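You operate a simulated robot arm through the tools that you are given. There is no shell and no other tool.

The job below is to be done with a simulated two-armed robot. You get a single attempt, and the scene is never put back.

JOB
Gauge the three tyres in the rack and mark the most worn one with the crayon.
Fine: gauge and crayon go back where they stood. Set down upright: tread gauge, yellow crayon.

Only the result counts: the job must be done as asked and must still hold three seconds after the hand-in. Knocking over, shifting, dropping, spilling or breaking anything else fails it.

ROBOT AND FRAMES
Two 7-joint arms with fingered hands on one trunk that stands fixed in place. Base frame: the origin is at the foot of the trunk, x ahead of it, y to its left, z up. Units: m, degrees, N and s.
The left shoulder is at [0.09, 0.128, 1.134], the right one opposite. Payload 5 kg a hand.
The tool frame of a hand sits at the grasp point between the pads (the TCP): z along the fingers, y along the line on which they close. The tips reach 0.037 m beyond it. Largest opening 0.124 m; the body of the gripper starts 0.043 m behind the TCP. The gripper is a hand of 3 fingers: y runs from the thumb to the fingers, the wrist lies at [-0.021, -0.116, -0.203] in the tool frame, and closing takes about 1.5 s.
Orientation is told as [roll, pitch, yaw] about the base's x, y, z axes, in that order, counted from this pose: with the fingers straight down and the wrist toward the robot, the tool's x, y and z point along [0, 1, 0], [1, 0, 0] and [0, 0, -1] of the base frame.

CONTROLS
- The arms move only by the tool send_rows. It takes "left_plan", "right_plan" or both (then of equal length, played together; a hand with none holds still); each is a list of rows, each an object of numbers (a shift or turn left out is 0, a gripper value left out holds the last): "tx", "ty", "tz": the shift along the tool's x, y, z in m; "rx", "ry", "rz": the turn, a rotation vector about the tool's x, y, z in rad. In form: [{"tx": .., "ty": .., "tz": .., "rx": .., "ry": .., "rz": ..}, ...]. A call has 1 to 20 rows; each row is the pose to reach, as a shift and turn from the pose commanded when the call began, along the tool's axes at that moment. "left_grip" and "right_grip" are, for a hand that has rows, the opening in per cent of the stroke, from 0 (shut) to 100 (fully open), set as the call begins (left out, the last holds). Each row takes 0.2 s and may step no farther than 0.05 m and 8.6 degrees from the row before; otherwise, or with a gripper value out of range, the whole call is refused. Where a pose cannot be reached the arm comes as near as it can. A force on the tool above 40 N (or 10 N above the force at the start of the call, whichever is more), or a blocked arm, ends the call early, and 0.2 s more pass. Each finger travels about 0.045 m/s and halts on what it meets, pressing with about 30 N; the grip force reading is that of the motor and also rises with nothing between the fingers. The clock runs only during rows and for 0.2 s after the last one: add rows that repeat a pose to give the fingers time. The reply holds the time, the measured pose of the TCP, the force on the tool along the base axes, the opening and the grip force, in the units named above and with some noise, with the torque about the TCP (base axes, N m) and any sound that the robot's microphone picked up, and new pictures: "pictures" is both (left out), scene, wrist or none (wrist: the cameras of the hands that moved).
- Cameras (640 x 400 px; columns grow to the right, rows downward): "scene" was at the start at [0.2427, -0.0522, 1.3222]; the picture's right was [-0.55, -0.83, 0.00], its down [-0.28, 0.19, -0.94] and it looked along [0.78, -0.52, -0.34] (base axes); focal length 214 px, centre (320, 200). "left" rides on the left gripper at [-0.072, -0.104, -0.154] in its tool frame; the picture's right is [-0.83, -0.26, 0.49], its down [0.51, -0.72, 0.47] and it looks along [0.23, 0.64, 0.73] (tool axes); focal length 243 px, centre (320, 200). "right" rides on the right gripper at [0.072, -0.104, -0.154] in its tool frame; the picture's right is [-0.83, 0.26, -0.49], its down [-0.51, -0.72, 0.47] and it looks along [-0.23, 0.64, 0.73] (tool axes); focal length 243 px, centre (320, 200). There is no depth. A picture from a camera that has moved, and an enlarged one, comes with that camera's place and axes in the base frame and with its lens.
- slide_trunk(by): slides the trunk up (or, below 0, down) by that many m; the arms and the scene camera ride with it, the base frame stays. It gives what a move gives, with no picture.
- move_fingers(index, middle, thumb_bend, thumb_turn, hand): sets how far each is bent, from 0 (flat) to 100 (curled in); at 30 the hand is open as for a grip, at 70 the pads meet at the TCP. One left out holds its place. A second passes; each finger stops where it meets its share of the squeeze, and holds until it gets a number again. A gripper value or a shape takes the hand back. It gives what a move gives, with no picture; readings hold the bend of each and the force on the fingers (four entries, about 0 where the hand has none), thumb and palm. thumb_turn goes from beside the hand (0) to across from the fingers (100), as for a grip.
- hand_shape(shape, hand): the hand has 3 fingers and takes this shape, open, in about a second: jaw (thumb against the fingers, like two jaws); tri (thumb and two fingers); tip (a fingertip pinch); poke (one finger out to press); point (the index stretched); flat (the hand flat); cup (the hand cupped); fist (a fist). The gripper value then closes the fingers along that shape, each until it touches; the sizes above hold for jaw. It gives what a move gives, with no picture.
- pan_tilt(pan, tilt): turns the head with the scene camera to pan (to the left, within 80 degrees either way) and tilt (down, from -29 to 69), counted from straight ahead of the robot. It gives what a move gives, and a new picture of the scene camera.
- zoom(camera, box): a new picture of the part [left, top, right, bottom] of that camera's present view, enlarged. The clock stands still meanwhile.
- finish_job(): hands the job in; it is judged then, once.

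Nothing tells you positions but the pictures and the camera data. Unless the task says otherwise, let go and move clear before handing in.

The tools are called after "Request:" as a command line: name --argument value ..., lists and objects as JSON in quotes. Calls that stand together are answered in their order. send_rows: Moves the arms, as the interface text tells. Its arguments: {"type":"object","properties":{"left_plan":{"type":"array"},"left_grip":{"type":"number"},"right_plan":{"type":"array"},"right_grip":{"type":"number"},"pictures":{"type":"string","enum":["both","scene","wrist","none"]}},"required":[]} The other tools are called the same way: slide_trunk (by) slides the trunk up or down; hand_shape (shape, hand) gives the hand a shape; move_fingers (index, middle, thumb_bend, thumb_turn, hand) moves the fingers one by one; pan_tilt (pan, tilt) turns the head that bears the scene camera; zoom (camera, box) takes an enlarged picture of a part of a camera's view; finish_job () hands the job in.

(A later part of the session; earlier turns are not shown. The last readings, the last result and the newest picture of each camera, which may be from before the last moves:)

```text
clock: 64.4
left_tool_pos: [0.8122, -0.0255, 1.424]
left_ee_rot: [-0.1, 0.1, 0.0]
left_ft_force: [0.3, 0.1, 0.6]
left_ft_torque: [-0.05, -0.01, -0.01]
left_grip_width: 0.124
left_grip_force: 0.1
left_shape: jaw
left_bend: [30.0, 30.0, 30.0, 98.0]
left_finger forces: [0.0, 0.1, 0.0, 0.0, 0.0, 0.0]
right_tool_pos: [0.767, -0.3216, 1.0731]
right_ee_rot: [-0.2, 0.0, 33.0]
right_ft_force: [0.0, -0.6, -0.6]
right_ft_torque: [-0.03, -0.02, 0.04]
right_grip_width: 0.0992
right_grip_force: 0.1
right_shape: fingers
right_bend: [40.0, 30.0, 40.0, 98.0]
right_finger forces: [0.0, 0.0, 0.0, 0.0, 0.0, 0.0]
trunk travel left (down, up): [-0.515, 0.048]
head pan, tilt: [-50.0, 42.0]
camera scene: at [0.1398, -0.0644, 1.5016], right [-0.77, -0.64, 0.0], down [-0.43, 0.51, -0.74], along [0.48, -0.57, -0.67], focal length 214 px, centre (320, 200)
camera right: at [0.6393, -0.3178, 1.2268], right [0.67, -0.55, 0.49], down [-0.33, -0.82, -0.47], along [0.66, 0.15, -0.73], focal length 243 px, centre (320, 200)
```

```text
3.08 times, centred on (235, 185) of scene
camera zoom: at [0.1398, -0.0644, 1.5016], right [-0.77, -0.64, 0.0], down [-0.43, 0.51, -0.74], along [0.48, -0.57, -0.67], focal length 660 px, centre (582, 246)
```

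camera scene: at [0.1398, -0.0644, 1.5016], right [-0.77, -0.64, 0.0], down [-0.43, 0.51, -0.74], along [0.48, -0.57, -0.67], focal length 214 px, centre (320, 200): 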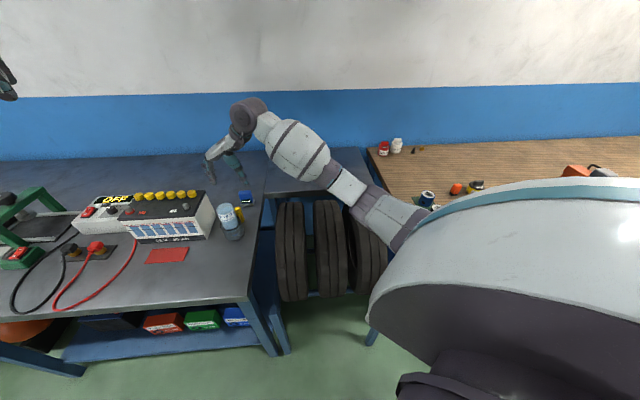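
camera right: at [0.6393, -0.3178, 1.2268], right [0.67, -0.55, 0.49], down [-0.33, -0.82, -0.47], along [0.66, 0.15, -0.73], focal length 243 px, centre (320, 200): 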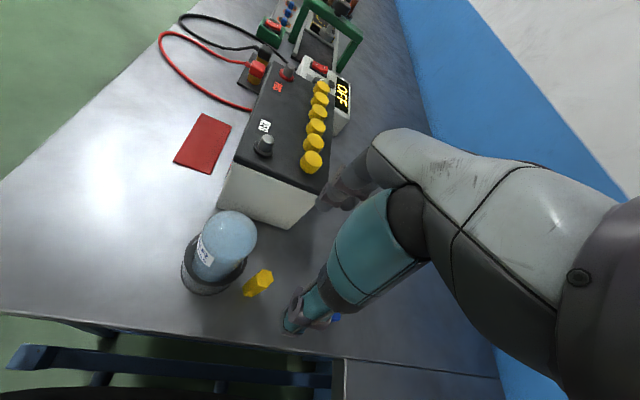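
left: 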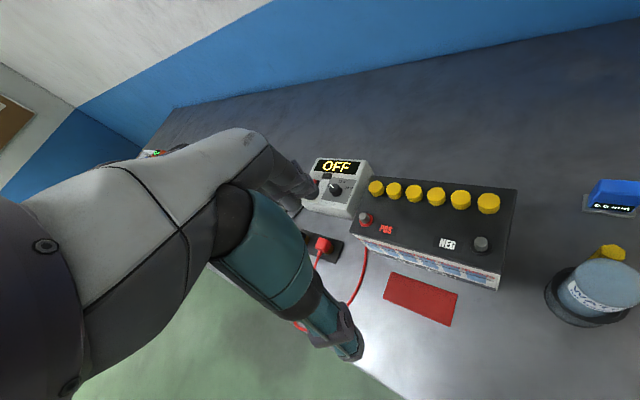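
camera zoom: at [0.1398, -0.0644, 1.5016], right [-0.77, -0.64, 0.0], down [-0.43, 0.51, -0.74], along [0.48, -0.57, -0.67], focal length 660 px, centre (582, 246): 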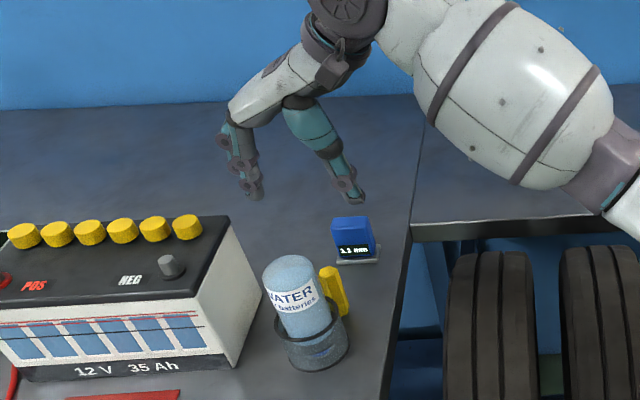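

The crayon lies on the thumb–index line (tool x≈+0.01, y≈0). I'll descend partway and check clearances to the bottle.

Request:
send_rows --right_plan '[{"tz": 0.03}, {"tz": 0.06}, {"tz": 0.085}, {"tz": 0.1}, {"tz": 0.1}]'

Request:
zoom --camera "right" --box '[180, 120, 440, 380]'

Request:
zoom --camera "scene" --box '[190, 140, 280, 250]'

```text
clock: 65.6
left_tool_pos: [0.8116, -0.0255, 1.4253]
left_ee_rot: [0.1, 0.0, 0.0]
left_ft_force: [-0.2, -0.2, -0.3]
left_ft_torque: [0.03, -0.02, 0.01]
left_grip_width: 0.1235
left_grip_force: 0.0
left_shape: jaw
left_bend: [30.0, 30.0, 30.0, 98.0]
left_finger forces: [0.1, 0.0, 0.0, 0.0, 0.0, 0.1]
right_tool_pos: [0.7677, -0.3198, 0.9724]
right_ee_rot: [-0.1, 0.0, 32.9]
right_ft_force: [0.9, -0.6, -0.3]
right_ft_torque: [-0.04, -0.02, 0.03]
right_grip_width: 0.0993
right_grip_force: 0.1
right_shape: fingers
right_bend: [40.0, 30.0, 40.0, 98.0]
right_finger forces: [0.0, 0.0, 0.0, 0.0, 0.0, 0.0]
trunk travel left (down, up): [-0.515, 0.048]
head pan, tilt: [-50.0, 42.0]
camera scene: at [0.1395, -0.0644, 1.5016], right [-0.77, -0.64, 0.0], down [-0.43, 0.51, -0.74], along [0.48, -0.57, -0.67], focal length 214 px, centre (320, 200)
camera right: at [0.641, -0.3165, 1.126], right [0.67, -0.55, 0.49], down [-0.33, -0.82, -0.47], along [0.67, 0.15, -0.73], focal length 243 px, centre (320, 200)
```

scene: 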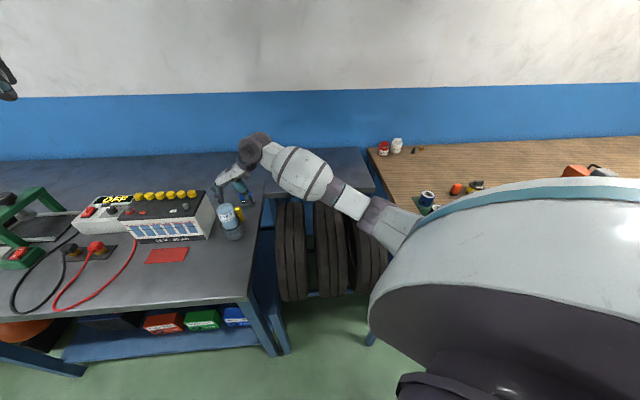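
right: 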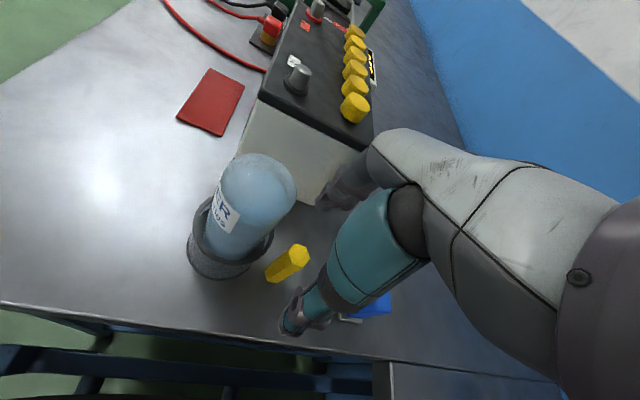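

```text
1.54 times, centred on (310, 250) of right
camera zoom: at [0.641, -0.3165, 1.126], right [0.67, -0.55, 0.49], down [-0.33, -0.82, -0.47], along [0.67, 0.15, -0.73], focal length 373 px, centre (335, 123)
```

zoom: 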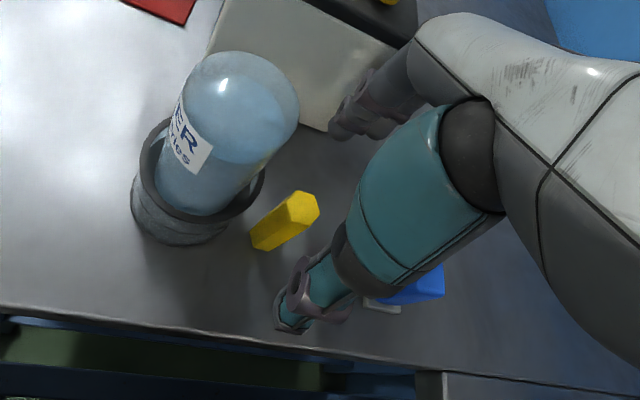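

```text
3.64 times, centred on (235, 195) of scene
camera zoom: at [0.1395, -0.0644, 1.5016], right [-0.77, -0.64, 0.0], down [-0.43, 0.51, -0.74], along [0.48, -0.57, -0.67], focal length 780 px, centre (629, 218)
```

zoom: 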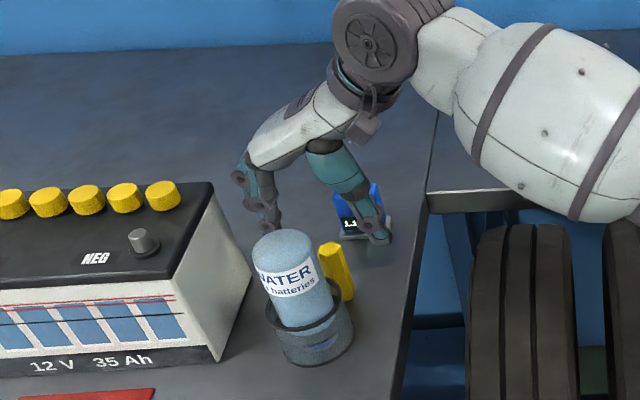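

Clearances look fine (palm edge about 1 cm from the bottle). I'll descend to the grasp height.

Request:
send_rows --right_plan '[{"tz": 0.015}, {"tz": 0.03}, {"tz": 0.04}, {"tz": 0.047}, {"tz": 0.047}]'

Request:
zoom --camera "right" --box '[200, 120, 420, 340]'

Request:
zoom --camera "scene" --box '[200, 160, 270, 250]'

```text
clock: 66.8
left_tool_pos: [0.813, -0.0244, 1.4256]
left_ee_rot: [0.0, 0.0, -0.1]
left_ft_force: [0.1, -0.1, 0.9]
left_ft_torque: [-0.04, -0.01, 0.03]
left_grip_width: 0.1234
left_grip_force: 0.0
left_shape: jaw
left_bend: [30.0, 30.0, 30.0, 98.0]
left_finger forces: [0.1, 0.1, 0.0, 0.0, 0.0, 0.0]
right_tool_pos: [0.7695, -0.3204, 0.9252]
right_ee_rot: [0.0, 0.0, 33.0]
right_ft_force: [0.7, 0.7, -0.3]
right_ft_torque: [-0.02, -0.03, 0.0]
right_grip_width: 0.0994
right_grip_force: 0.0
right_shape: fingers
right_bend: [40.0, 30.0, 40.0, 98.0]
right_finger forces: [0.0, 0.0, 0.0, 0.0, 0.0, 0.0]
trunk travel left (down, up): [-0.515, 0.048]
head pan, tilt: [-50.0, 42.0]
camera scene: at [0.1396, -0.0646, 1.5016], right [-0.77, -0.64, 0.0], down [-0.43, 0.51, -0.74], along [0.48, -0.57, -0.67], focal length 214 px, centre (320, 200)
camera right: at [0.6407, -0.3163, 1.0792], right [0.67, -0.55, 0.49], down [-0.33, -0.82, -0.47], along [0.66, 0.15, -0.73], focal length 243 px, centre (320, 200)
```

scene: 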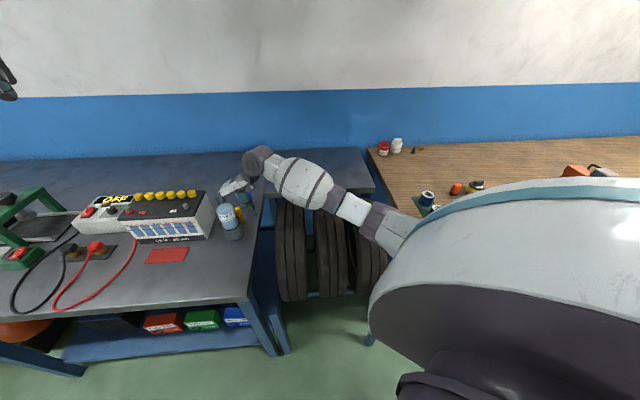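
right: 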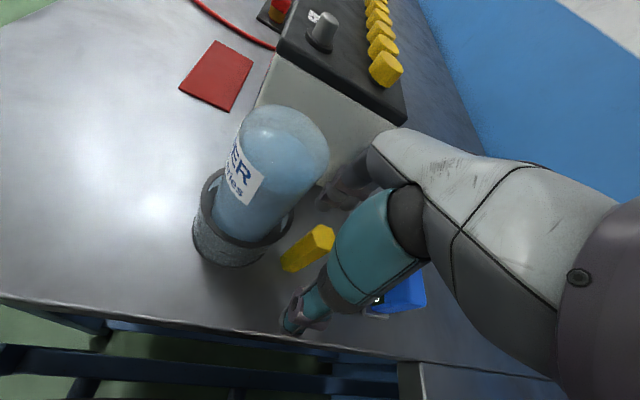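

```text
1.82 times, centred on (310, 230) of right
camera zoom: at [0.6407, -0.3163, 1.0792], right [0.67, -0.55, 0.49], down [-0.33, -0.82, -0.47], along [0.66, 0.15, -0.73], focal length 441 px, centre (338, 146)
```

zoom: 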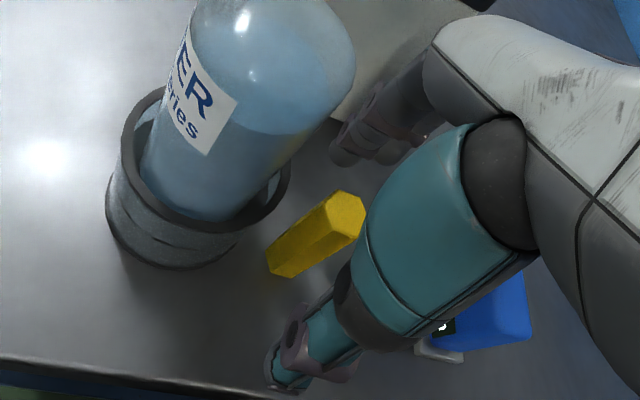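

```text
4.44 times, centred on (235, 205) of scene
camera zoom: at [0.1396, -0.0646, 1.5016], right [-0.77, -0.64, 0.0], down [-0.43, 0.51, -0.74], along [0.48, -0.57, -0.67], focal length 953 px, centre (698, 178)
```

zoom: 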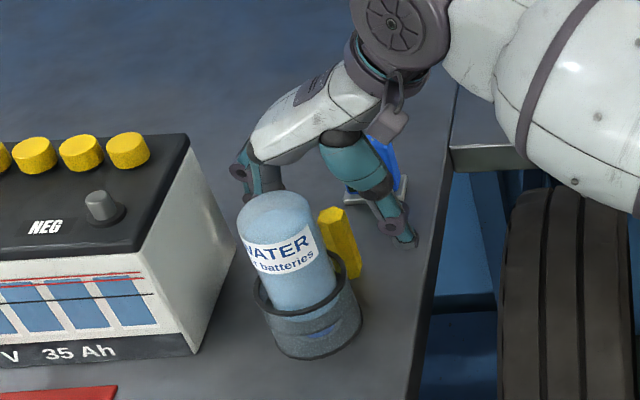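

The crayon is centred between thumb and index. I'll close these two fingers in stages.

Request:
move_fingers --hand "right" --index 62 --thumb_bend 62

Request:
zoom --camera "right" --box '[220, 140, 400, 320]'

Request:
zoom --camera "scene" --box '[210, 160, 270, 240]'

```text
clock: 67.8
left_tool_pos: [0.8117, -0.0258, 1.4253]
left_ee_rot: [0.0, 0.0, 0.1]
left_ft_force: [1.1, 0.3, -0.8]
left_ft_torque: [-0.01, 0.01, 0.01]
left_grip_width: 0.1238
left_grip_force: 0.1
left_shape: jaw
left_bend: [30.0, 30.0, 30.0, 98.0]
left_finger forces: [0.0, 0.0, 0.1, 0.1, 0.1, 0.0]
right_tool_pos: [0.7674, -0.3211, 0.9261]
right_ee_rot: [0.1, 0.0, 33.1]
right_ft_force: [0.8, 0.3, 0.3]
right_ft_torque: [0.05, 0.0, 0.01]
right_grip_width: 0.0309
right_grip_force: 0.0
right_shape: fingers
right_bend: [62.0, 30.0, 62.0, 98.0]
right_finger forces: [0.1, 0.0, 0.0, 0.0, 0.1, 0.1]
trunk travel left (down, up): [-0.515, 0.048]
head pan, tilt: [-50.0, 42.0]
```

```text
2.22 times, centred on (310, 230) of right
camera zoom: at [0.6407, -0.3163, 1.0794], right [0.67, -0.55, 0.49], down [-0.33, -0.82, -0.47], along [0.66, 0.15, -0.73], focal length 539 px, centre (342, 133)
```

zoom: 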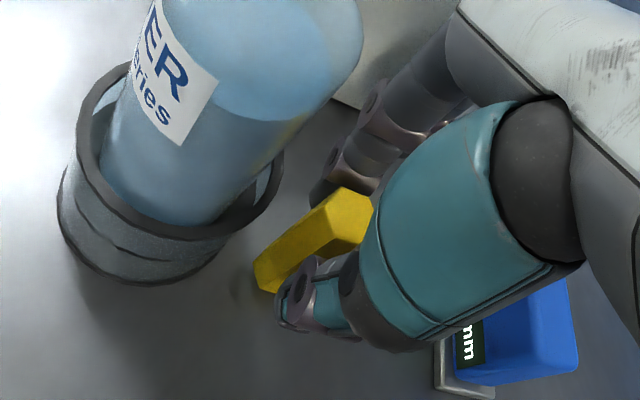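

```text
5.00 times, centred on (240, 200) of scene
camera zoom: at [0.1397, -0.0647, 1.5015], right [-0.77, -0.64, 0.0], down [-0.43, 0.51, -0.74], along [0.48, -0.57, -0.67], focal length 1072 px, centre (720, 200)
```

zoom: 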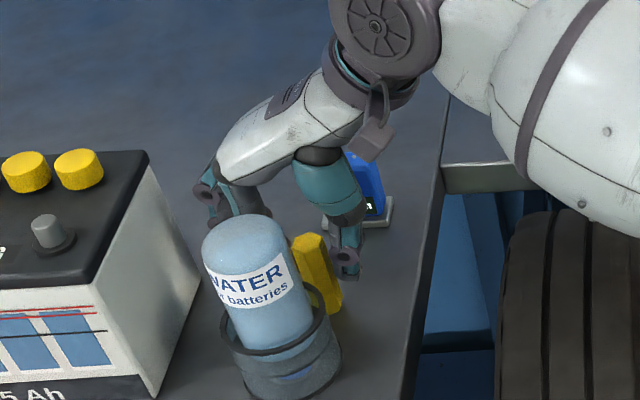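

Request:
move_fingers --hand "right" --index 85 --thumb_bend 85

Request:
zoom --camera "right" --box '[220, 140, 400, 320]'

Request:
zoom --camera "scene" --box '[210, 160, 270, 240]'

```text
clock: 68.8
left_tool_pos: [0.8121, -0.025, 1.4255]
left_ee_rot: [0.0, 0.0, 0.1]
left_ft_force: [-0.7, 0.1, 0.6]
left_ft_torque: [-0.03, 0.01, 0.01]
left_grip_width: 0.124
left_grip_force: 0.0
left_shape: jaw
left_bend: [30.0, 30.0, 30.0, 98.0]
left_finger forces: [0.0, 0.0, 0.0, 0.1, 0.1, 0.0]
right_tool_pos: [0.7683, -0.3199, 0.926]
right_ee_rot: [0.0, 0.0, 33.0]
right_ft_force: [0.0, 0.3, -0.8]
right_ft_torque: [-0.01, 0.02, 0.01]
right_grip_width: 0.0239
right_grip_force: 19.4
right_shape: fingers
right_bend: [52.0, 30.0, 74.0, 97.0]
right_finger forces: [19.2, 0.0, 0.0, 0.0, 19.1, 0.0]
trunk travel left (down, up): [-0.515, 0.048]
head pan, tilt: [-50.0, 42.0]
```

```text
2.22 times, centred on (310, 230) of right
camera zoom: at [0.6407, -0.3163, 1.0794], right [0.67, -0.55, 0.49], down [-0.33, -0.82, -0.47], along [0.66, 0.15, -0.73], focal length 539 px, centre (342, 133)
```

zoom: 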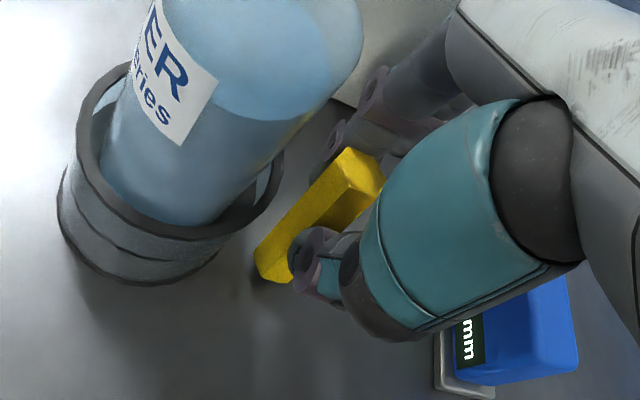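

```text
5.00 times, centred on (240, 200) of scene
camera zoom: at [0.1397, -0.0647, 1.5015], right [-0.77, -0.64, 0.0], down [-0.43, 0.51, -0.74], along [0.48, -0.57, -0.67], focal length 1072 px, centre (720, 200)
```

zoom: 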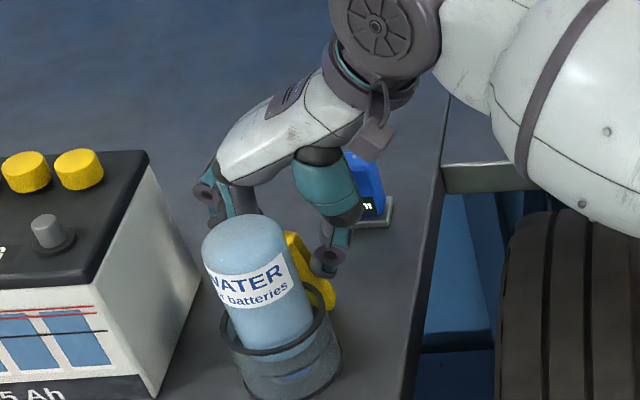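

The thumb out-pushed the index and tilted the crayon toward the fingers. I'll hold the thumb at its symmetric bend and let the index push it back upright.

Request:
move_fingers --hand "right" --thumb_bend 65 --index 70

Request:
zoom --camera "right" --box '[220, 140, 400, 320]'

Request:
zoom --camera "scene" --box '[210, 160, 270, 240]'

```text
clock: 69.8
left_tool_pos: [0.8112, -0.0252, 1.4256]
left_ee_rot: [0.0, 0.0, -0.1]
left_ft_force: [0.1, 0.0, -0.5]
left_ft_torque: [-0.03, 0.01, -0.02]
left_grip_width: 0.1238
left_grip_force: 0.0
left_shape: jaw
left_bend: [30.0, 30.0, 30.0, 98.0]
left_finger forces: [0.0, 0.0, 0.0, 0.0, 0.0, 0.0]
right_tool_pos: [0.7684, -0.3217, 0.9239]
right_ee_rot: [0.0, 0.0, 33.0]
right_ft_force: [-0.6, 0.4, -0.6]
right_ft_torque: [0.03, 0.0, 0.04]
right_grip_width: 0.0228
right_grip_force: 2.8
right_shape: fingers
right_bend: [67.0, 30.0, 63.0, 97.0]
right_finger forces: [2.8, 0.0, 0.0, 0.0, 3.0, 0.0]
trunk travel left (down, up): [-0.515, 0.048]
head pan, tilt: [-50.0, 42.0]
```

```text
2.22 times, centred on (310, 230) of right
camera zoom: at [0.6407, -0.3163, 1.0794], right [0.67, -0.55, 0.49], down [-0.33, -0.82, -0.47], along [0.66, 0.15, -0.73], focal length 539 px, centre (342, 133)
```

zoom: 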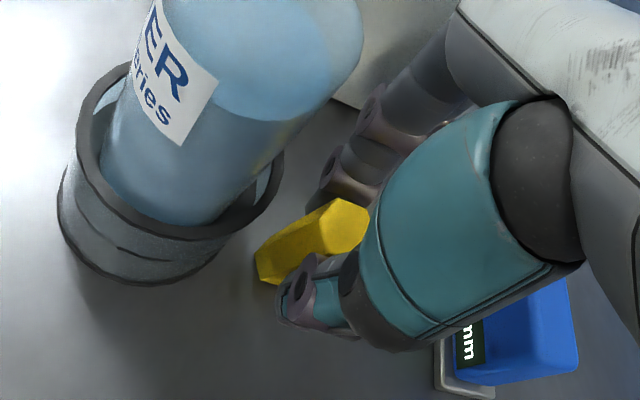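

```text
5.00 times, centred on (240, 200) of scene
camera zoom: at [0.1396, -0.0647, 1.5015], right [-0.77, -0.64, 0.0], down [-0.43, 0.51, -0.74], along [0.48, -0.57, -0.67], focal length 1072 px, centre (720, 200)
```

zoom: 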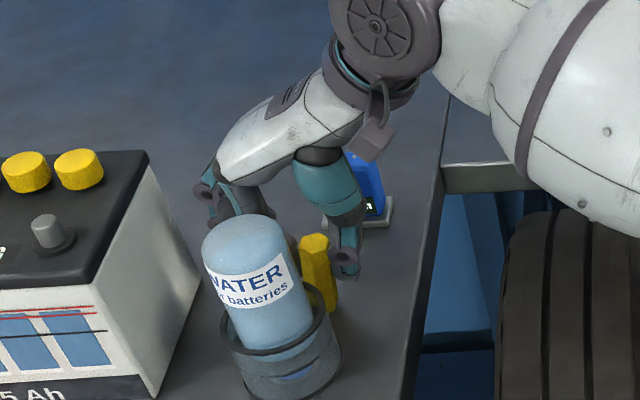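

Request:
move_fingers --hand "right" --thumb_bend 68 --index 68

Request:
move_fingers --hand "right" --thumb_bend 70 --index 76

Request:
zoom --camera "scene" --box '[210, 160, 270, 240]'

Request:
zoom --camera "right" --box '[220, 140, 400, 320]'

```text
clock: 70.8
left_tool_pos: [0.8135, -0.0253, 1.4253]
left_ee_rot: [0.0, 0.1, 0.0]
left_ft_force: [0.2, 0.5, -0.2]
left_ft_torque: [-0.01, 0.0, -0.02]
left_grip_width: 0.1236
left_grip_force: 0.1
left_shape: jaw
left_bend: [30.0, 30.0, 30.0, 98.0]
left_finger forces: [0.1, 0.0, 0.1, 0.0, 0.0, 0.0]
right_tool_pos: [0.7685, -0.3195, 0.9254]
right_ee_rot: [0.1, 0.0, 33.0]
right_ft_force: [-0.7, -0.1, -0.9]
right_ft_torque: [0.01, 0.0, 0.01]
right_grip_width: 0.0224
right_grip_force: 3.5
right_shape: fingers
right_bend: [65.0, 30.0, 65.0, 97.0]
right_finger forces: [3.6, 0.1, 0.0, 0.0, 3.7, 0.0]
trunk travel left (down, up): [-0.515, 0.048]
head pan, tilt: [-50.0, 42.0]
```

```text
clock: 71.8
left_tool_pos: [0.8121, -0.026, 1.4258]
left_ee_rot: [0.0, 0.1, -0.1]
left_ft_force: [0.4, -0.1, 0.0]
left_ft_torque: [-0.01, 0.0, 0.03]
left_grip_width: 0.1234
left_grip_force: 0.0
left_shape: jaw
left_bend: [30.0, 30.0, 30.0, 98.0]
left_finger forces: [0.0, 0.0, 0.1, 0.1, 0.1, 0.1]
right_tool_pos: [0.7687, -0.3206, 0.9256]
right_ee_rot: [0.0, 0.0, 33.0]
right_ft_force: [0.8, 0.6, -0.4]
right_ft_torque: [-0.01, 0.03, 0.0]
right_grip_width: 0.0214
right_grip_force: 11.1
right_shape: fingers
right_bend: [72.0, 30.0, 65.0, 97.0]
right_finger forces: [10.5, 0.1, 0.0, 0.0, 10.7, 0.0]
trunk travel left (down, up): [-0.515, 0.048]
head pan, tilt: [-50.0, 42.0]
```

```text
5.00 times, centred on (240, 200) of scene
camera zoom: at [0.1397, -0.0647, 1.5015], right [-0.77, -0.64, 0.0], down [-0.43, 0.51, -0.74], along [0.48, -0.57, -0.67], focal length 1072 px, centre (720, 200)
```

zoom: 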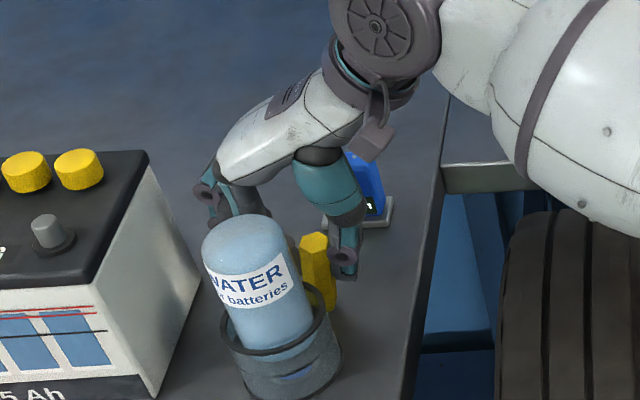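

```text
2.22 times, centred on (310, 230) of right
camera zoom: at [0.6407, -0.3163, 1.0794], right [0.67, -0.55, 0.49], down [-0.33, -0.82, -0.47], along [0.66, 0.15, -0.73], focal length 539 px, centre (342, 133)
```

zoom: 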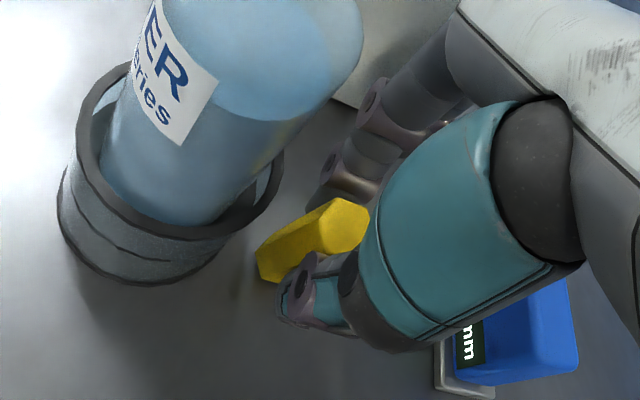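

Request:
move_fingers --hand "right" --thumb_bend 73 --index 78

Request:
zoom --camera "scene" --box '[210, 160, 270, 240]'

Request:
zoom --camera "right" --box '[220, 140, 400, 320]'

```text
clock: 72.8
left_tool_pos: [0.8121, -0.0245, 1.4259]
left_ee_rot: [-0.1, 0.1, 0.1]
left_ft_force: [-0.2, -0.7, 0.1]
left_ft_torque: [0.0, 0.04, 0.01]
left_grip_width: 0.1239
left_grip_force: 0.1
left_shape: jaw
left_bend: [30.0, 30.0, 30.0, 98.0]
left_finger forces: [0.0, 0.0, 0.0, 0.0, 0.0, 0.1]
right_tool_pos: [0.7667, -0.3198, 0.9253]
right_ee_rot: [0.0, 0.0, 33.0]
right_ft_force: [-0.8, -0.7, 0.2]
right_ft_torque: [0.01, 0.02, -0.01]
right_grip_width: 0.02
right_grip_force: 14.4
right_shape: fingers
right_bend: [73.0, 30.0, 65.0, 97.0]
right_finger forces: [14.3, 0.0, 0.0, 0.0, 14.2, 0.0]
trunk travel left (down, up): [-0.515, 0.048]
head pan, tilt: [-50.0, 42.0]
```

```text
5.00 times, centred on (240, 200) of scene
camera zoom: at [0.1397, -0.0647, 1.5015], right [-0.77, -0.64, 0.0], down [-0.43, 0.51, -0.74], along [0.48, -0.57, -0.67], focal length 1072 px, centre (720, 200)
```

zoom: 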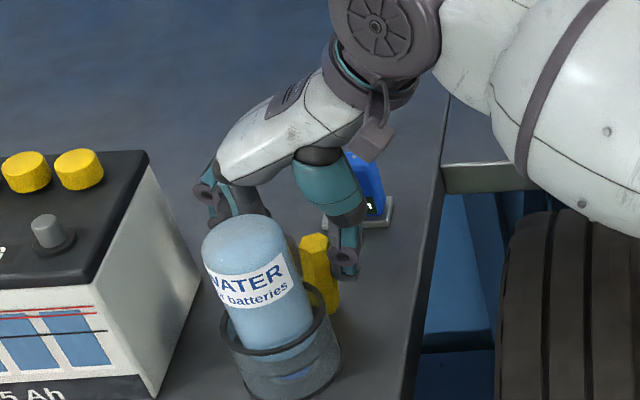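

```text
2.22 times, centred on (310, 230) of right
camera zoom: at [0.6407, -0.3163, 1.0794], right [0.67, -0.55, 0.49], down [-0.33, -0.82, -0.47], along [0.66, 0.15, -0.73], focal length 539 px, centre (342, 133)
```

zoom: 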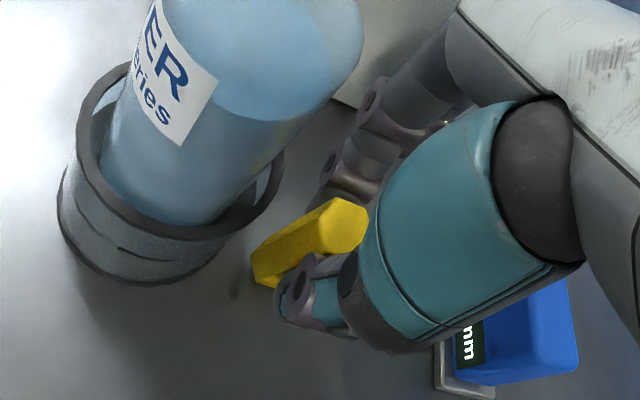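

The crayon is held with about 14 N and nearly upright. I'll lift it straight up in small steps.

Request:
send_rows --right_plan '[{"tz": -0.01}, {"tz": -0.03}, {"tz": -0.06}, {"tz": -0.1}, {"tz": -0.14}, {"tz": -0.14}]'

Request:
zoom --camera "right" --box '[200, 120, 400, 320]'

Request:
zoom --camera "scene" --box '[200, 100, 280, 200]'

```text
clock: 74.2
left_tool_pos: [0.8132, -0.0252, 1.4244]
left_ee_rot: [0.1, 0.0, 0.0]
left_ft_force: [0.1, -0.2, -0.3]
left_ft_torque: [0.01, -0.01, -0.04]
left_grip_width: 0.1237
left_grip_force: 0.1
left_shape: jaw
left_bend: [30.0, 30.0, 30.0, 98.0]
left_finger forces: [0.0, 0.1, 0.0, 0.1, 0.1, 0.0]
right_tool_pos: [0.7668, -0.3201, 1.0646]
right_ee_rot: [0.0, 0.0, 33.0]
right_ft_force: [-0.3, 0.2, -0.1]
right_ft_torque: [0.01, 0.01, -0.02]
right_grip_width: 0.02
right_grip_force: 13.7
right_shape: fingers
right_bend: [73.0, 30.0, 65.0, 97.0]
right_finger forces: [14.2, 0.1, 0.0, 0.0, 14.1, 0.1]
trunk travel left (down, up): [-0.515, 0.048]
head pan, tilt: [-50.0, 42.0]
camera scene: at [0.14, -0.065, 1.5014], right [-0.77, -0.64, 0.0], down [-0.43, 0.51, -0.74], along [0.48, -0.57, -0.67], focal length 214 px, centre (320, 200)
camera right: at [0.6396, -0.3155, 1.2194], right [0.67, -0.55, 0.49], down [-0.33, -0.82, -0.47], along [0.66, 0.15, -0.73], focal length 243 px, centre (320, 200)
```

scene: 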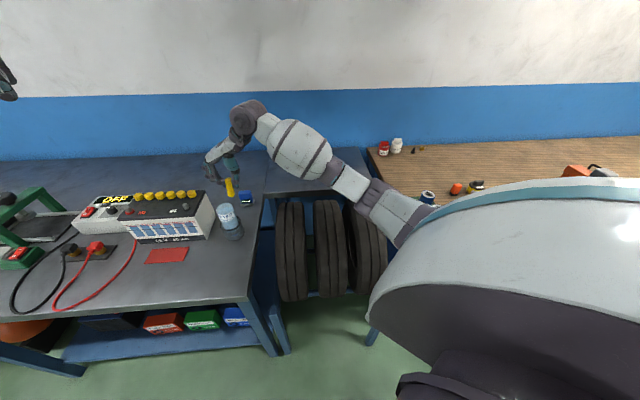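
right: 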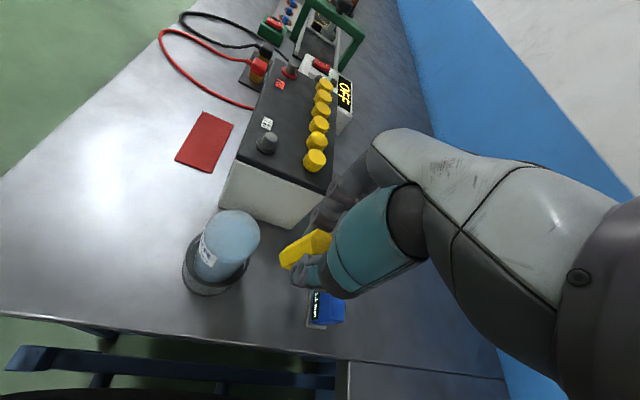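

```text
2.00 times, centred on (300, 220) of right
camera zoom: at [0.6396, -0.3155, 1.2194], right [0.67, -0.55, 0.49], down [-0.33, -0.82, -0.47], along [0.66, 0.15, -0.73], focal length 485 px, centre (360, 160)
```

zoom: 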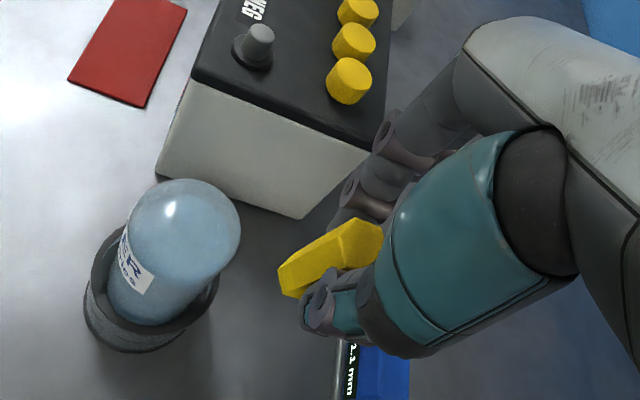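

```text
4.00 times, centred on (240, 150) of scene
camera zoom: at [0.14, -0.065, 1.5014], right [-0.77, -0.64, 0.0], down [-0.43, 0.51, -0.74], along [0.48, -0.57, -0.67], focal length 858 px, centre (640, 400)
```

zoom: 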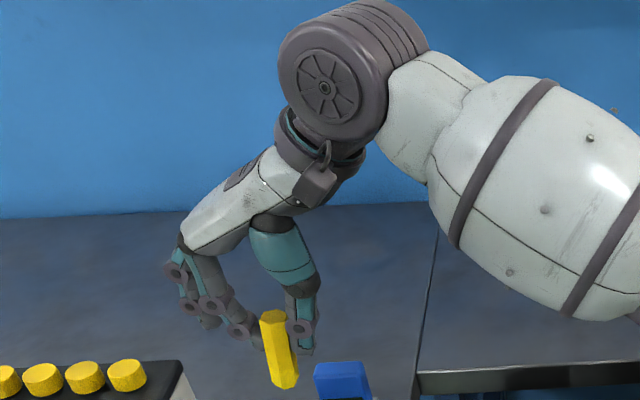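

The crayon is held, leaning about 5° in the hand. I'll raise the trunk a little and carry it high over to tyre 3.

Request:
slide_trunk --by 0.04

Request:
send_rows --right_plan '[{"tz": -0.045}, {"tx": -0.003, "ty": -0.0416, "tz": -0.05, "rz": -0.0174}, {"tx": -0.006, "ty": -0.0831, "tz": -0.05, "rz": -0.0348}, {"tx": -0.009, "ty": -0.1247, "tz": -0.05, "rz": -0.0522}, {"tx": -0.012, "ty": -0.1663, "tz": -0.05, "rz": -0.0697}, {"tx": -0.0148, "ty": -0.2078, "tz": -0.05, "rz": -0.0871}, {"tx": -0.0178, "ty": -0.2494, "tz": -0.05, "rz": -0.1045}, {"tx": -0.0208, "ty": -0.291, "tz": -0.05, "rz": -0.1219}, {"tx": -0.0237, "ty": -0.3325, "tz": -0.05, "rz": -0.1393}, {"tx": -0.0267, "ty": -0.3741, "tz": -0.05, "rz": -0.1568}, {"tx": -0.0297, "ty": -0.4157, "tz": -0.05, "rz": -0.1742}, {"tx": -0.0326, "ty": -0.4572, "tz": -0.05, "rz": -0.1916}, {"tx": -0.0356, "ty": -0.4988, "tz": -0.05, "rz": -0.209}, {"tx": -0.0356, "ty": -0.4988, "tz": -0.05, "rz": -0.209}]'

Request:
pan_tilt --pan -60 --tilt 48

```text
clock: 75.0
left_tool_pos: [0.8149, -0.0252, 1.4594]
left_ee_rot: [0.0, 0.4, 0.0]
left_ft_force: [0.6, 0.2, -2.1]
left_ft_torque: [0.01, 0.05, -0.03]
left_grip_width: 0.1236
left_grip_force: 0.1
left_shape: jaw
left_bend: [30.0, 30.0, 30.0, 98.0]
left_finger forces: [0.0, 0.0, 0.0, 0.0, 0.0, 0.0]
right_tool_pos: [0.7688, -0.3211, 1.1006]
right_ee_rot: [0.1, 0.3, 32.9]
right_ft_force: [-0.3, 0.1, -1.2]
right_ft_torque: [0.03, -0.01, -0.01]
right_grip_width: 0.0202
right_grip_force: 14.2
right_shape: fingers
right_bend: [73.0, 30.0, 65.0, 97.0]
right_finger forces: [14.2, 0.1, 0.1, 0.1, 14.1, 0.1]
trunk travel left (down, up): [-0.555, 0.008]
head pan, tilt: [-50.0, 42.0]
```

```text
clock: 78.0
left_tool_pos: [0.8123, -0.0247, 1.4651]
left_ee_rot: [0.1, 0.0, 0.0]
left_ft_force: [0.5, 0.1, -1.0]
left_ft_torque: [0.04, 0.02, -0.01]
left_grip_width: 0.1238
left_grip_force: 0.0
left_shape: jaw
left_bend: [30.0, 30.0, 30.0, 98.0]
left_finger forces: [0.1, 0.1, 0.0, 0.0, 0.1, 0.1]
right_tool_pos: [0.3681, -0.6229, 1.1561]
right_ee_rot: [0.0, -0.1, 45.0]
right_ft_force: [0.0, 0.7, -0.5]
right_ft_torque: [0.03, 0.0, -0.02]
right_grip_width: 0.0201
right_grip_force: 13.9
right_shape: fingers
right_bend: [73.0, 30.0, 65.0, 97.0]
right_finger forces: [14.3, 0.0, 0.0, 0.0, 14.0, 0.0]
trunk travel left (down, up): [-0.555, 0.008]
head pan, tilt: [-50.0, 42.0]
camera scene: at [0.0937, -0.0644, 1.5484], right [-0.77, -0.64, 0.0], down [-0.43, 0.51, -0.74], along [0.48, -0.57, -0.67], focal length 214 px, centre (320, 200)
camera right: at [0.242, -0.6443, 1.3096], right [0.77, -0.4, 0.49], down [-0.15, -0.87, -0.47], along [0.62, 0.29, -0.73], focal length 243 px, centre (320, 200)
```

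scene: 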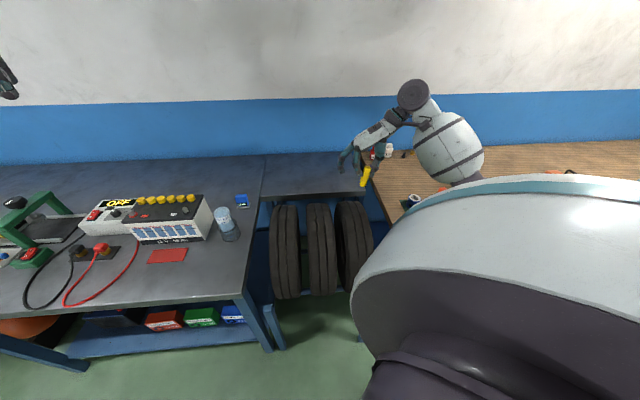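
right: 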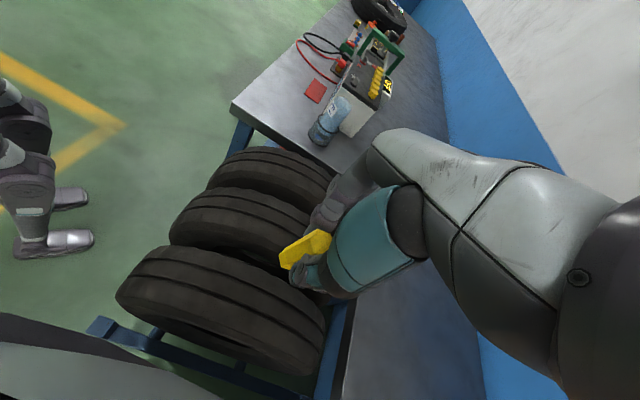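

```text
clock: 78.8
left_tool_pos: [0.8124, -0.0251, 1.4646]
left_ee_rot: [0.0, 0.0, 0.0]
left_ft_force: [0.4, -1.1, 0.3]
left_ft_torque: [0.01, -0.01, 0.0]
left_grip_width: 0.1235
left_grip_force: 0.1
left_shape: jaw
left_bend: [30.0, 30.0, 30.0, 98.0]
left_finger forces: [0.1, 0.0, 0.1, 0.1, 0.1, 0.1]
right_tool_pos: [0.3687, -0.622, 1.1559]
right_ee_rot: [-0.1, 0.0, 44.9]
right_ft_force: [0.9, 0.3, -0.2]
right_ft_torque: [0.04, 0.03, -0.02]
right_grip_width: 0.0204
right_grip_force: 14.3
right_shape: fingers
right_bend: [73.0, 30.0, 65.0, 97.0]
right_finger forces: [14.3, 0.0, 0.0, 0.1, 14.1, 0.0]
trunk travel left (down, up): [-0.555, 0.008]
head pan, tilt: [-60.0, 48.0]
camera scene: at [0.0794, -0.0688, 1.5398], right [-0.87, -0.5, 0.0], down [-0.37, 0.64, -0.67], along [0.33, -0.58, -0.74], focal length 214 px, centre (320, 200)
```

scene: 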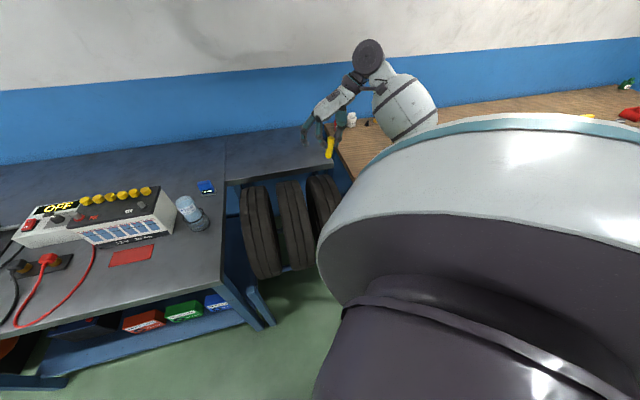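

Request:
send_rows --right_plan '[{"tz": 0.045, "rx": 0.05}, {"tz": 0.09, "rx": 0.1}, {"tz": 0.12, "rx": 0.1}, {"tz": 0.135, "rx": 0.1}, {"tz": 0.135, "rx": 0.1}]'

Request:
zoom --camera "right" --box '[180, 140, 400, 360]'

Request:
zoom --camera "scene" --box '[280, 120, 370, 220]'

```text
clock: 80.0
left_tool_pos: [0.8126, -0.0248, 1.4655]
left_ee_rot: [0.0, 0.0, 0.0]
left_ft_force: [0.1, -0.3, 0.3]
left_ft_torque: [0.04, 0.02, 0.0]
left_grip_width: 0.1236
left_grip_force: 0.0
left_shape: jaw
left_bend: [30.0, 30.0, 30.0, 98.0]
left_finger forces: [0.0, 0.0, 0.0, 0.0, 0.0, 0.1]
right_tool_pos: [0.3678, -0.6216, 1.0206]
right_ee_rot: [-0.2, 5.6, 45.0]
right_ft_force: [0.1, 0.1, -0.5]
right_ft_torque: [0.01, -0.01, 0.01]
right_grip_width: 0.0203
right_grip_force: 14.0
right_shape: fingers
right_bend: [73.0, 30.0, 65.0, 97.0]
right_finger forces: [14.3, 0.0, 0.0, 0.0, 14.2, 0.0]
trunk travel left (down, up): [-0.555, 0.008]
head pan, tilt: [-60.0, 48.0]
camera scene: at [0.0792, -0.0689, 1.5399], right [-0.87, -0.5, 0.0], down [-0.37, 0.64, -0.67], along [0.33, -0.58, -0.74], focal length 214 px, centre (320, 200)
camera right: at [0.254, -0.6319, 1.1853], right [0.81, -0.37, 0.46], down [-0.18, -0.9, -0.4], along [0.56, 0.23, -0.79], focal length 243 px, centre (320, 200)
```

scene: 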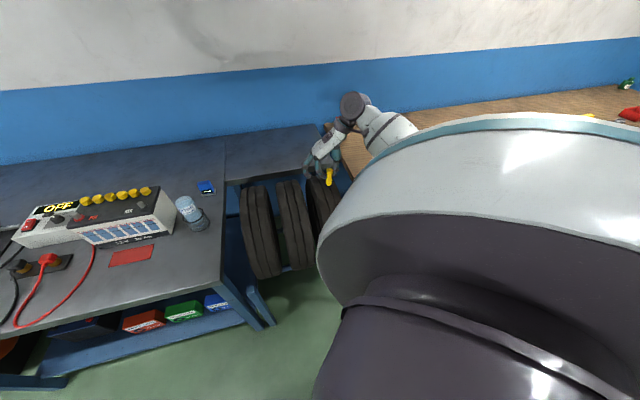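
right: 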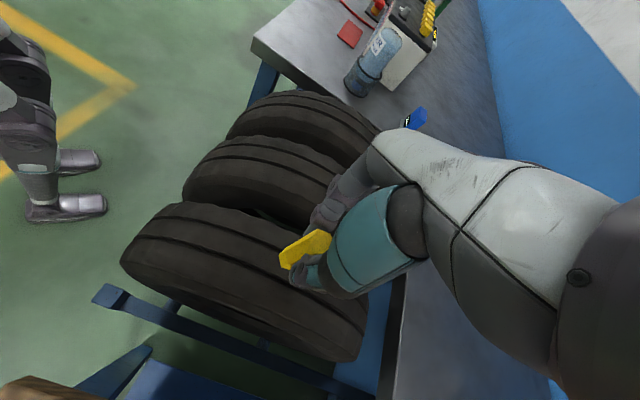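

```text
1.82 times, centred on (290, 250) of right
camera zoom: at [0.254, -0.6319, 1.1853], right [0.81, -0.37, 0.46], down [-0.18, -0.9, -0.4], along [0.56, 0.23, -0.79], focal length 441 px, centre (374, 109)
```

zoom: 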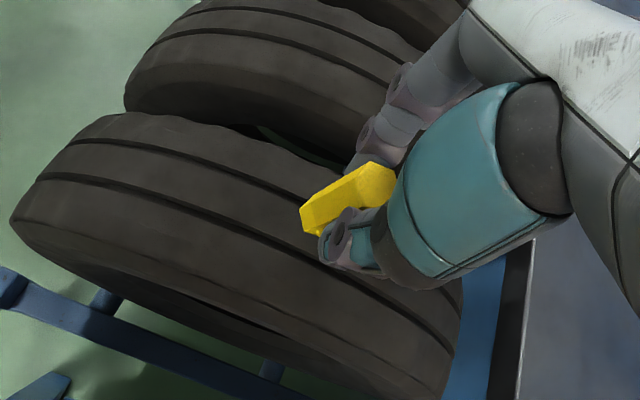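

```text
4.00 times, centred on (325, 170) of scene
camera zoom: at [0.0792, -0.0689, 1.5399], right [-0.87, -0.5, 0.0], down [-0.37, 0.64, -0.67], along [0.33, -0.58, -0.74], focal length 858 px, centre (300, 320)
```

zoom: 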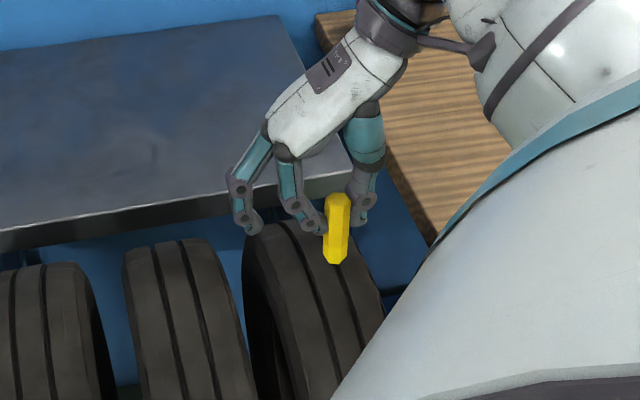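

The crayon tip would land on the right groove; I'll shift 14 mm toward the centre rib and lower close to the tread.

Request:
send_rows --right_plan '[{"ty": 0.0139, "tz": -0.0014}, {"ty": 0.0154, "tz": 0.0135}, {"ty": 0.0163, "tz": 0.0225}, {"ty": 0.0163, "tz": 0.0225}]' --pictures "none"

Request:
zoom --camera "right" --box '[220, 160, 380, 320]'

Request:
zoom --camera "scene" --box '[290, 140, 360, 210]'

```text
clock: 81.0
left_tool_pos: [0.8126, -0.0235, 1.4653]
left_ee_rot: [0.0, 0.0, 0.0]
left_ft_force: [0.1, 0.2, 0.6]
left_ft_torque: [-0.02, -0.04, 0.0]
left_grip_width: 0.1238
left_grip_force: 0.1
left_shape: jaw
left_bend: [30.0, 30.0, 30.0, 98.0]
left_finger forces: [0.0, 0.0, 0.0, 0.0, 0.0, 0.1]
right_tool_pos: [0.3777, -0.6117, 0.9964]
right_ee_rot: [-0.1, 5.6, 44.9]
right_ft_force: [0.0, -0.5, 0.0]
right_ft_torque: [0.01, -0.01, 0.01]
right_grip_width: 0.0201
right_grip_force: 14.2
right_shape: fingers
right_bend: [73.0, 30.0, 65.0, 97.0]
right_finger forces: [14.5, 0.0, 0.0, 0.1, 14.2, 0.0]
trunk travel left (down, up): [-0.555, 0.008]
head pan, tilt: [-60.0, 48.0]
```

```text
2.50 times, centred on (300, 240) of right
camera zoom: at [0.2638, -0.6222, 1.16], right [0.8, -0.37, 0.46], down [-0.18, -0.9, -0.4], along [0.56, 0.23, -0.79], focal length 606 px, centre (370, 100)
```

zoom: 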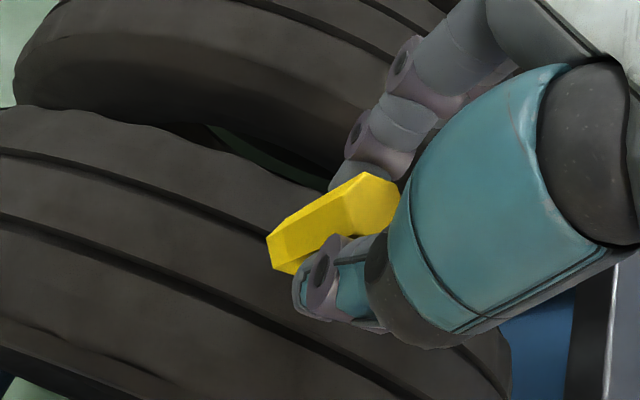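

```text
5.71 times, centred on (325, 175) of scene
camera zoom: at [0.0792, -0.0687, 1.5399], right [-0.87, -0.5, 0.0], down [-0.37, 0.64, -0.67], along [0.33, -0.58, -0.74], focal length 1226 px, centre (291, 343)
```

zoom: 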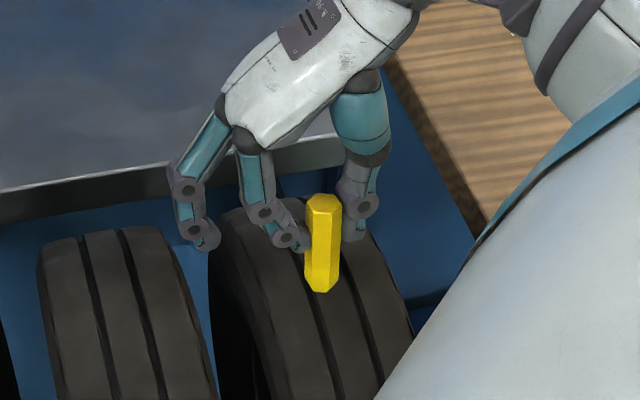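

Request:
send_rows --right_plan '[{"ty": -0.005, "tz": 0.0005}, {"ty": -0.0043, "tz": 0.0075}, {"ty": -0.0043, "tz": 0.0075}]' --pictures "none"

Request:
send_rows --right_plan '[{"ty": 0.00015, "tz": 0.0015}, {"ty": 0.0003, "tz": 0.003}, {"ty": 0.0003, "tz": 0.003}]' --pictures "none"

Request:
zoom --camera "right" --box '[220, 160, 380, 320]'

```text
clock: 81.8
left_tool_pos: [0.8115, -0.0257, 1.4655]
left_ee_rot: [-0.1, 0.0, -0.1]
left_ft_force: [0.0, -0.6, -0.3]
left_ft_torque: [-0.01, 0.0, -0.02]
left_grip_width: 0.1237
left_grip_force: 0.0
left_shape: jaw
left_bend: [30.0, 30.0, 30.0, 98.0]
left_finger forces: [0.0, 0.1, 0.0, 0.1, 0.0, 0.0]
right_tool_pos: [0.374, -0.6144, 0.9904]
right_ee_rot: [-0.1, 5.7, 44.9]
right_ft_force: [-0.6, 0.5, -0.7]
right_ft_torque: [0.01, 0.01, 0.02]
right_grip_width: 0.0202
right_grip_force: 14.5
right_shape: fingers
right_bend: [73.0, 30.0, 65.0, 97.0]
right_finger forces: [14.5, 0.1, 0.0, 0.0, 14.2, 0.0]
trunk travel left (down, up): [-0.555, 0.008]
head pan, tilt: [-60.0, 48.0]
```

```text
clock: 82.6
left_tool_pos: [0.8121, -0.0244, 1.4652]
left_ee_rot: [0.0, 0.0, 0.0]
left_ft_force: [-0.2, 0.1, -0.8]
left_ft_torque: [-0.02, 0.01, -0.01]
left_grip_width: 0.1238
left_grip_force: 0.1
left_shape: jaw
left_bend: [30.0, 30.0, 30.0, 98.0]
left_finger forces: [0.0, 0.0, 0.1, 0.1, 0.0, 0.0]
right_tool_pos: [0.373, -0.6149, 0.9874]
right_ee_rot: [0.0, 5.7, 45.0]
right_ft_force: [0.2, -0.4, -0.9]
right_ft_torque: [0.0, 0.0, -0.01]
right_grip_width: 0.0199
right_grip_force: 14.6
right_shape: fingers
right_bend: [73.0, 30.0, 65.0, 97.0]
right_finger forces: [14.5, 0.0, 0.1, 0.1, 14.2, 0.0]
trunk travel left (down, up): [-0.555, 0.008]
head pan, tilt: [-60.0, 48.0]
```

```text
2.50 times, centred on (300, 240) of right
camera zoom: at [0.2598, -0.6263, 1.1505], right [0.81, -0.37, 0.46], down [-0.18, -0.9, -0.4], along [0.56, 0.23, -0.79], focal length 606 px, centre (370, 100)
```

zoom: 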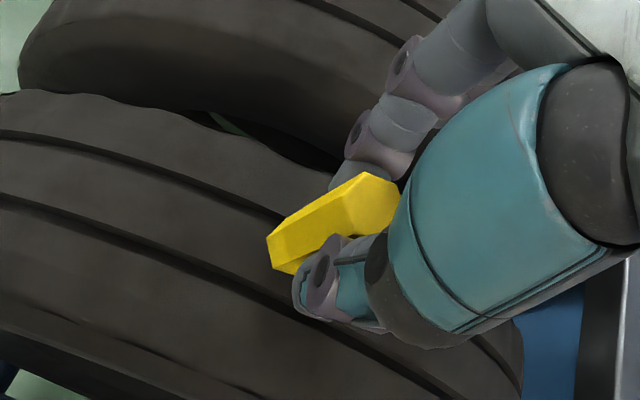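

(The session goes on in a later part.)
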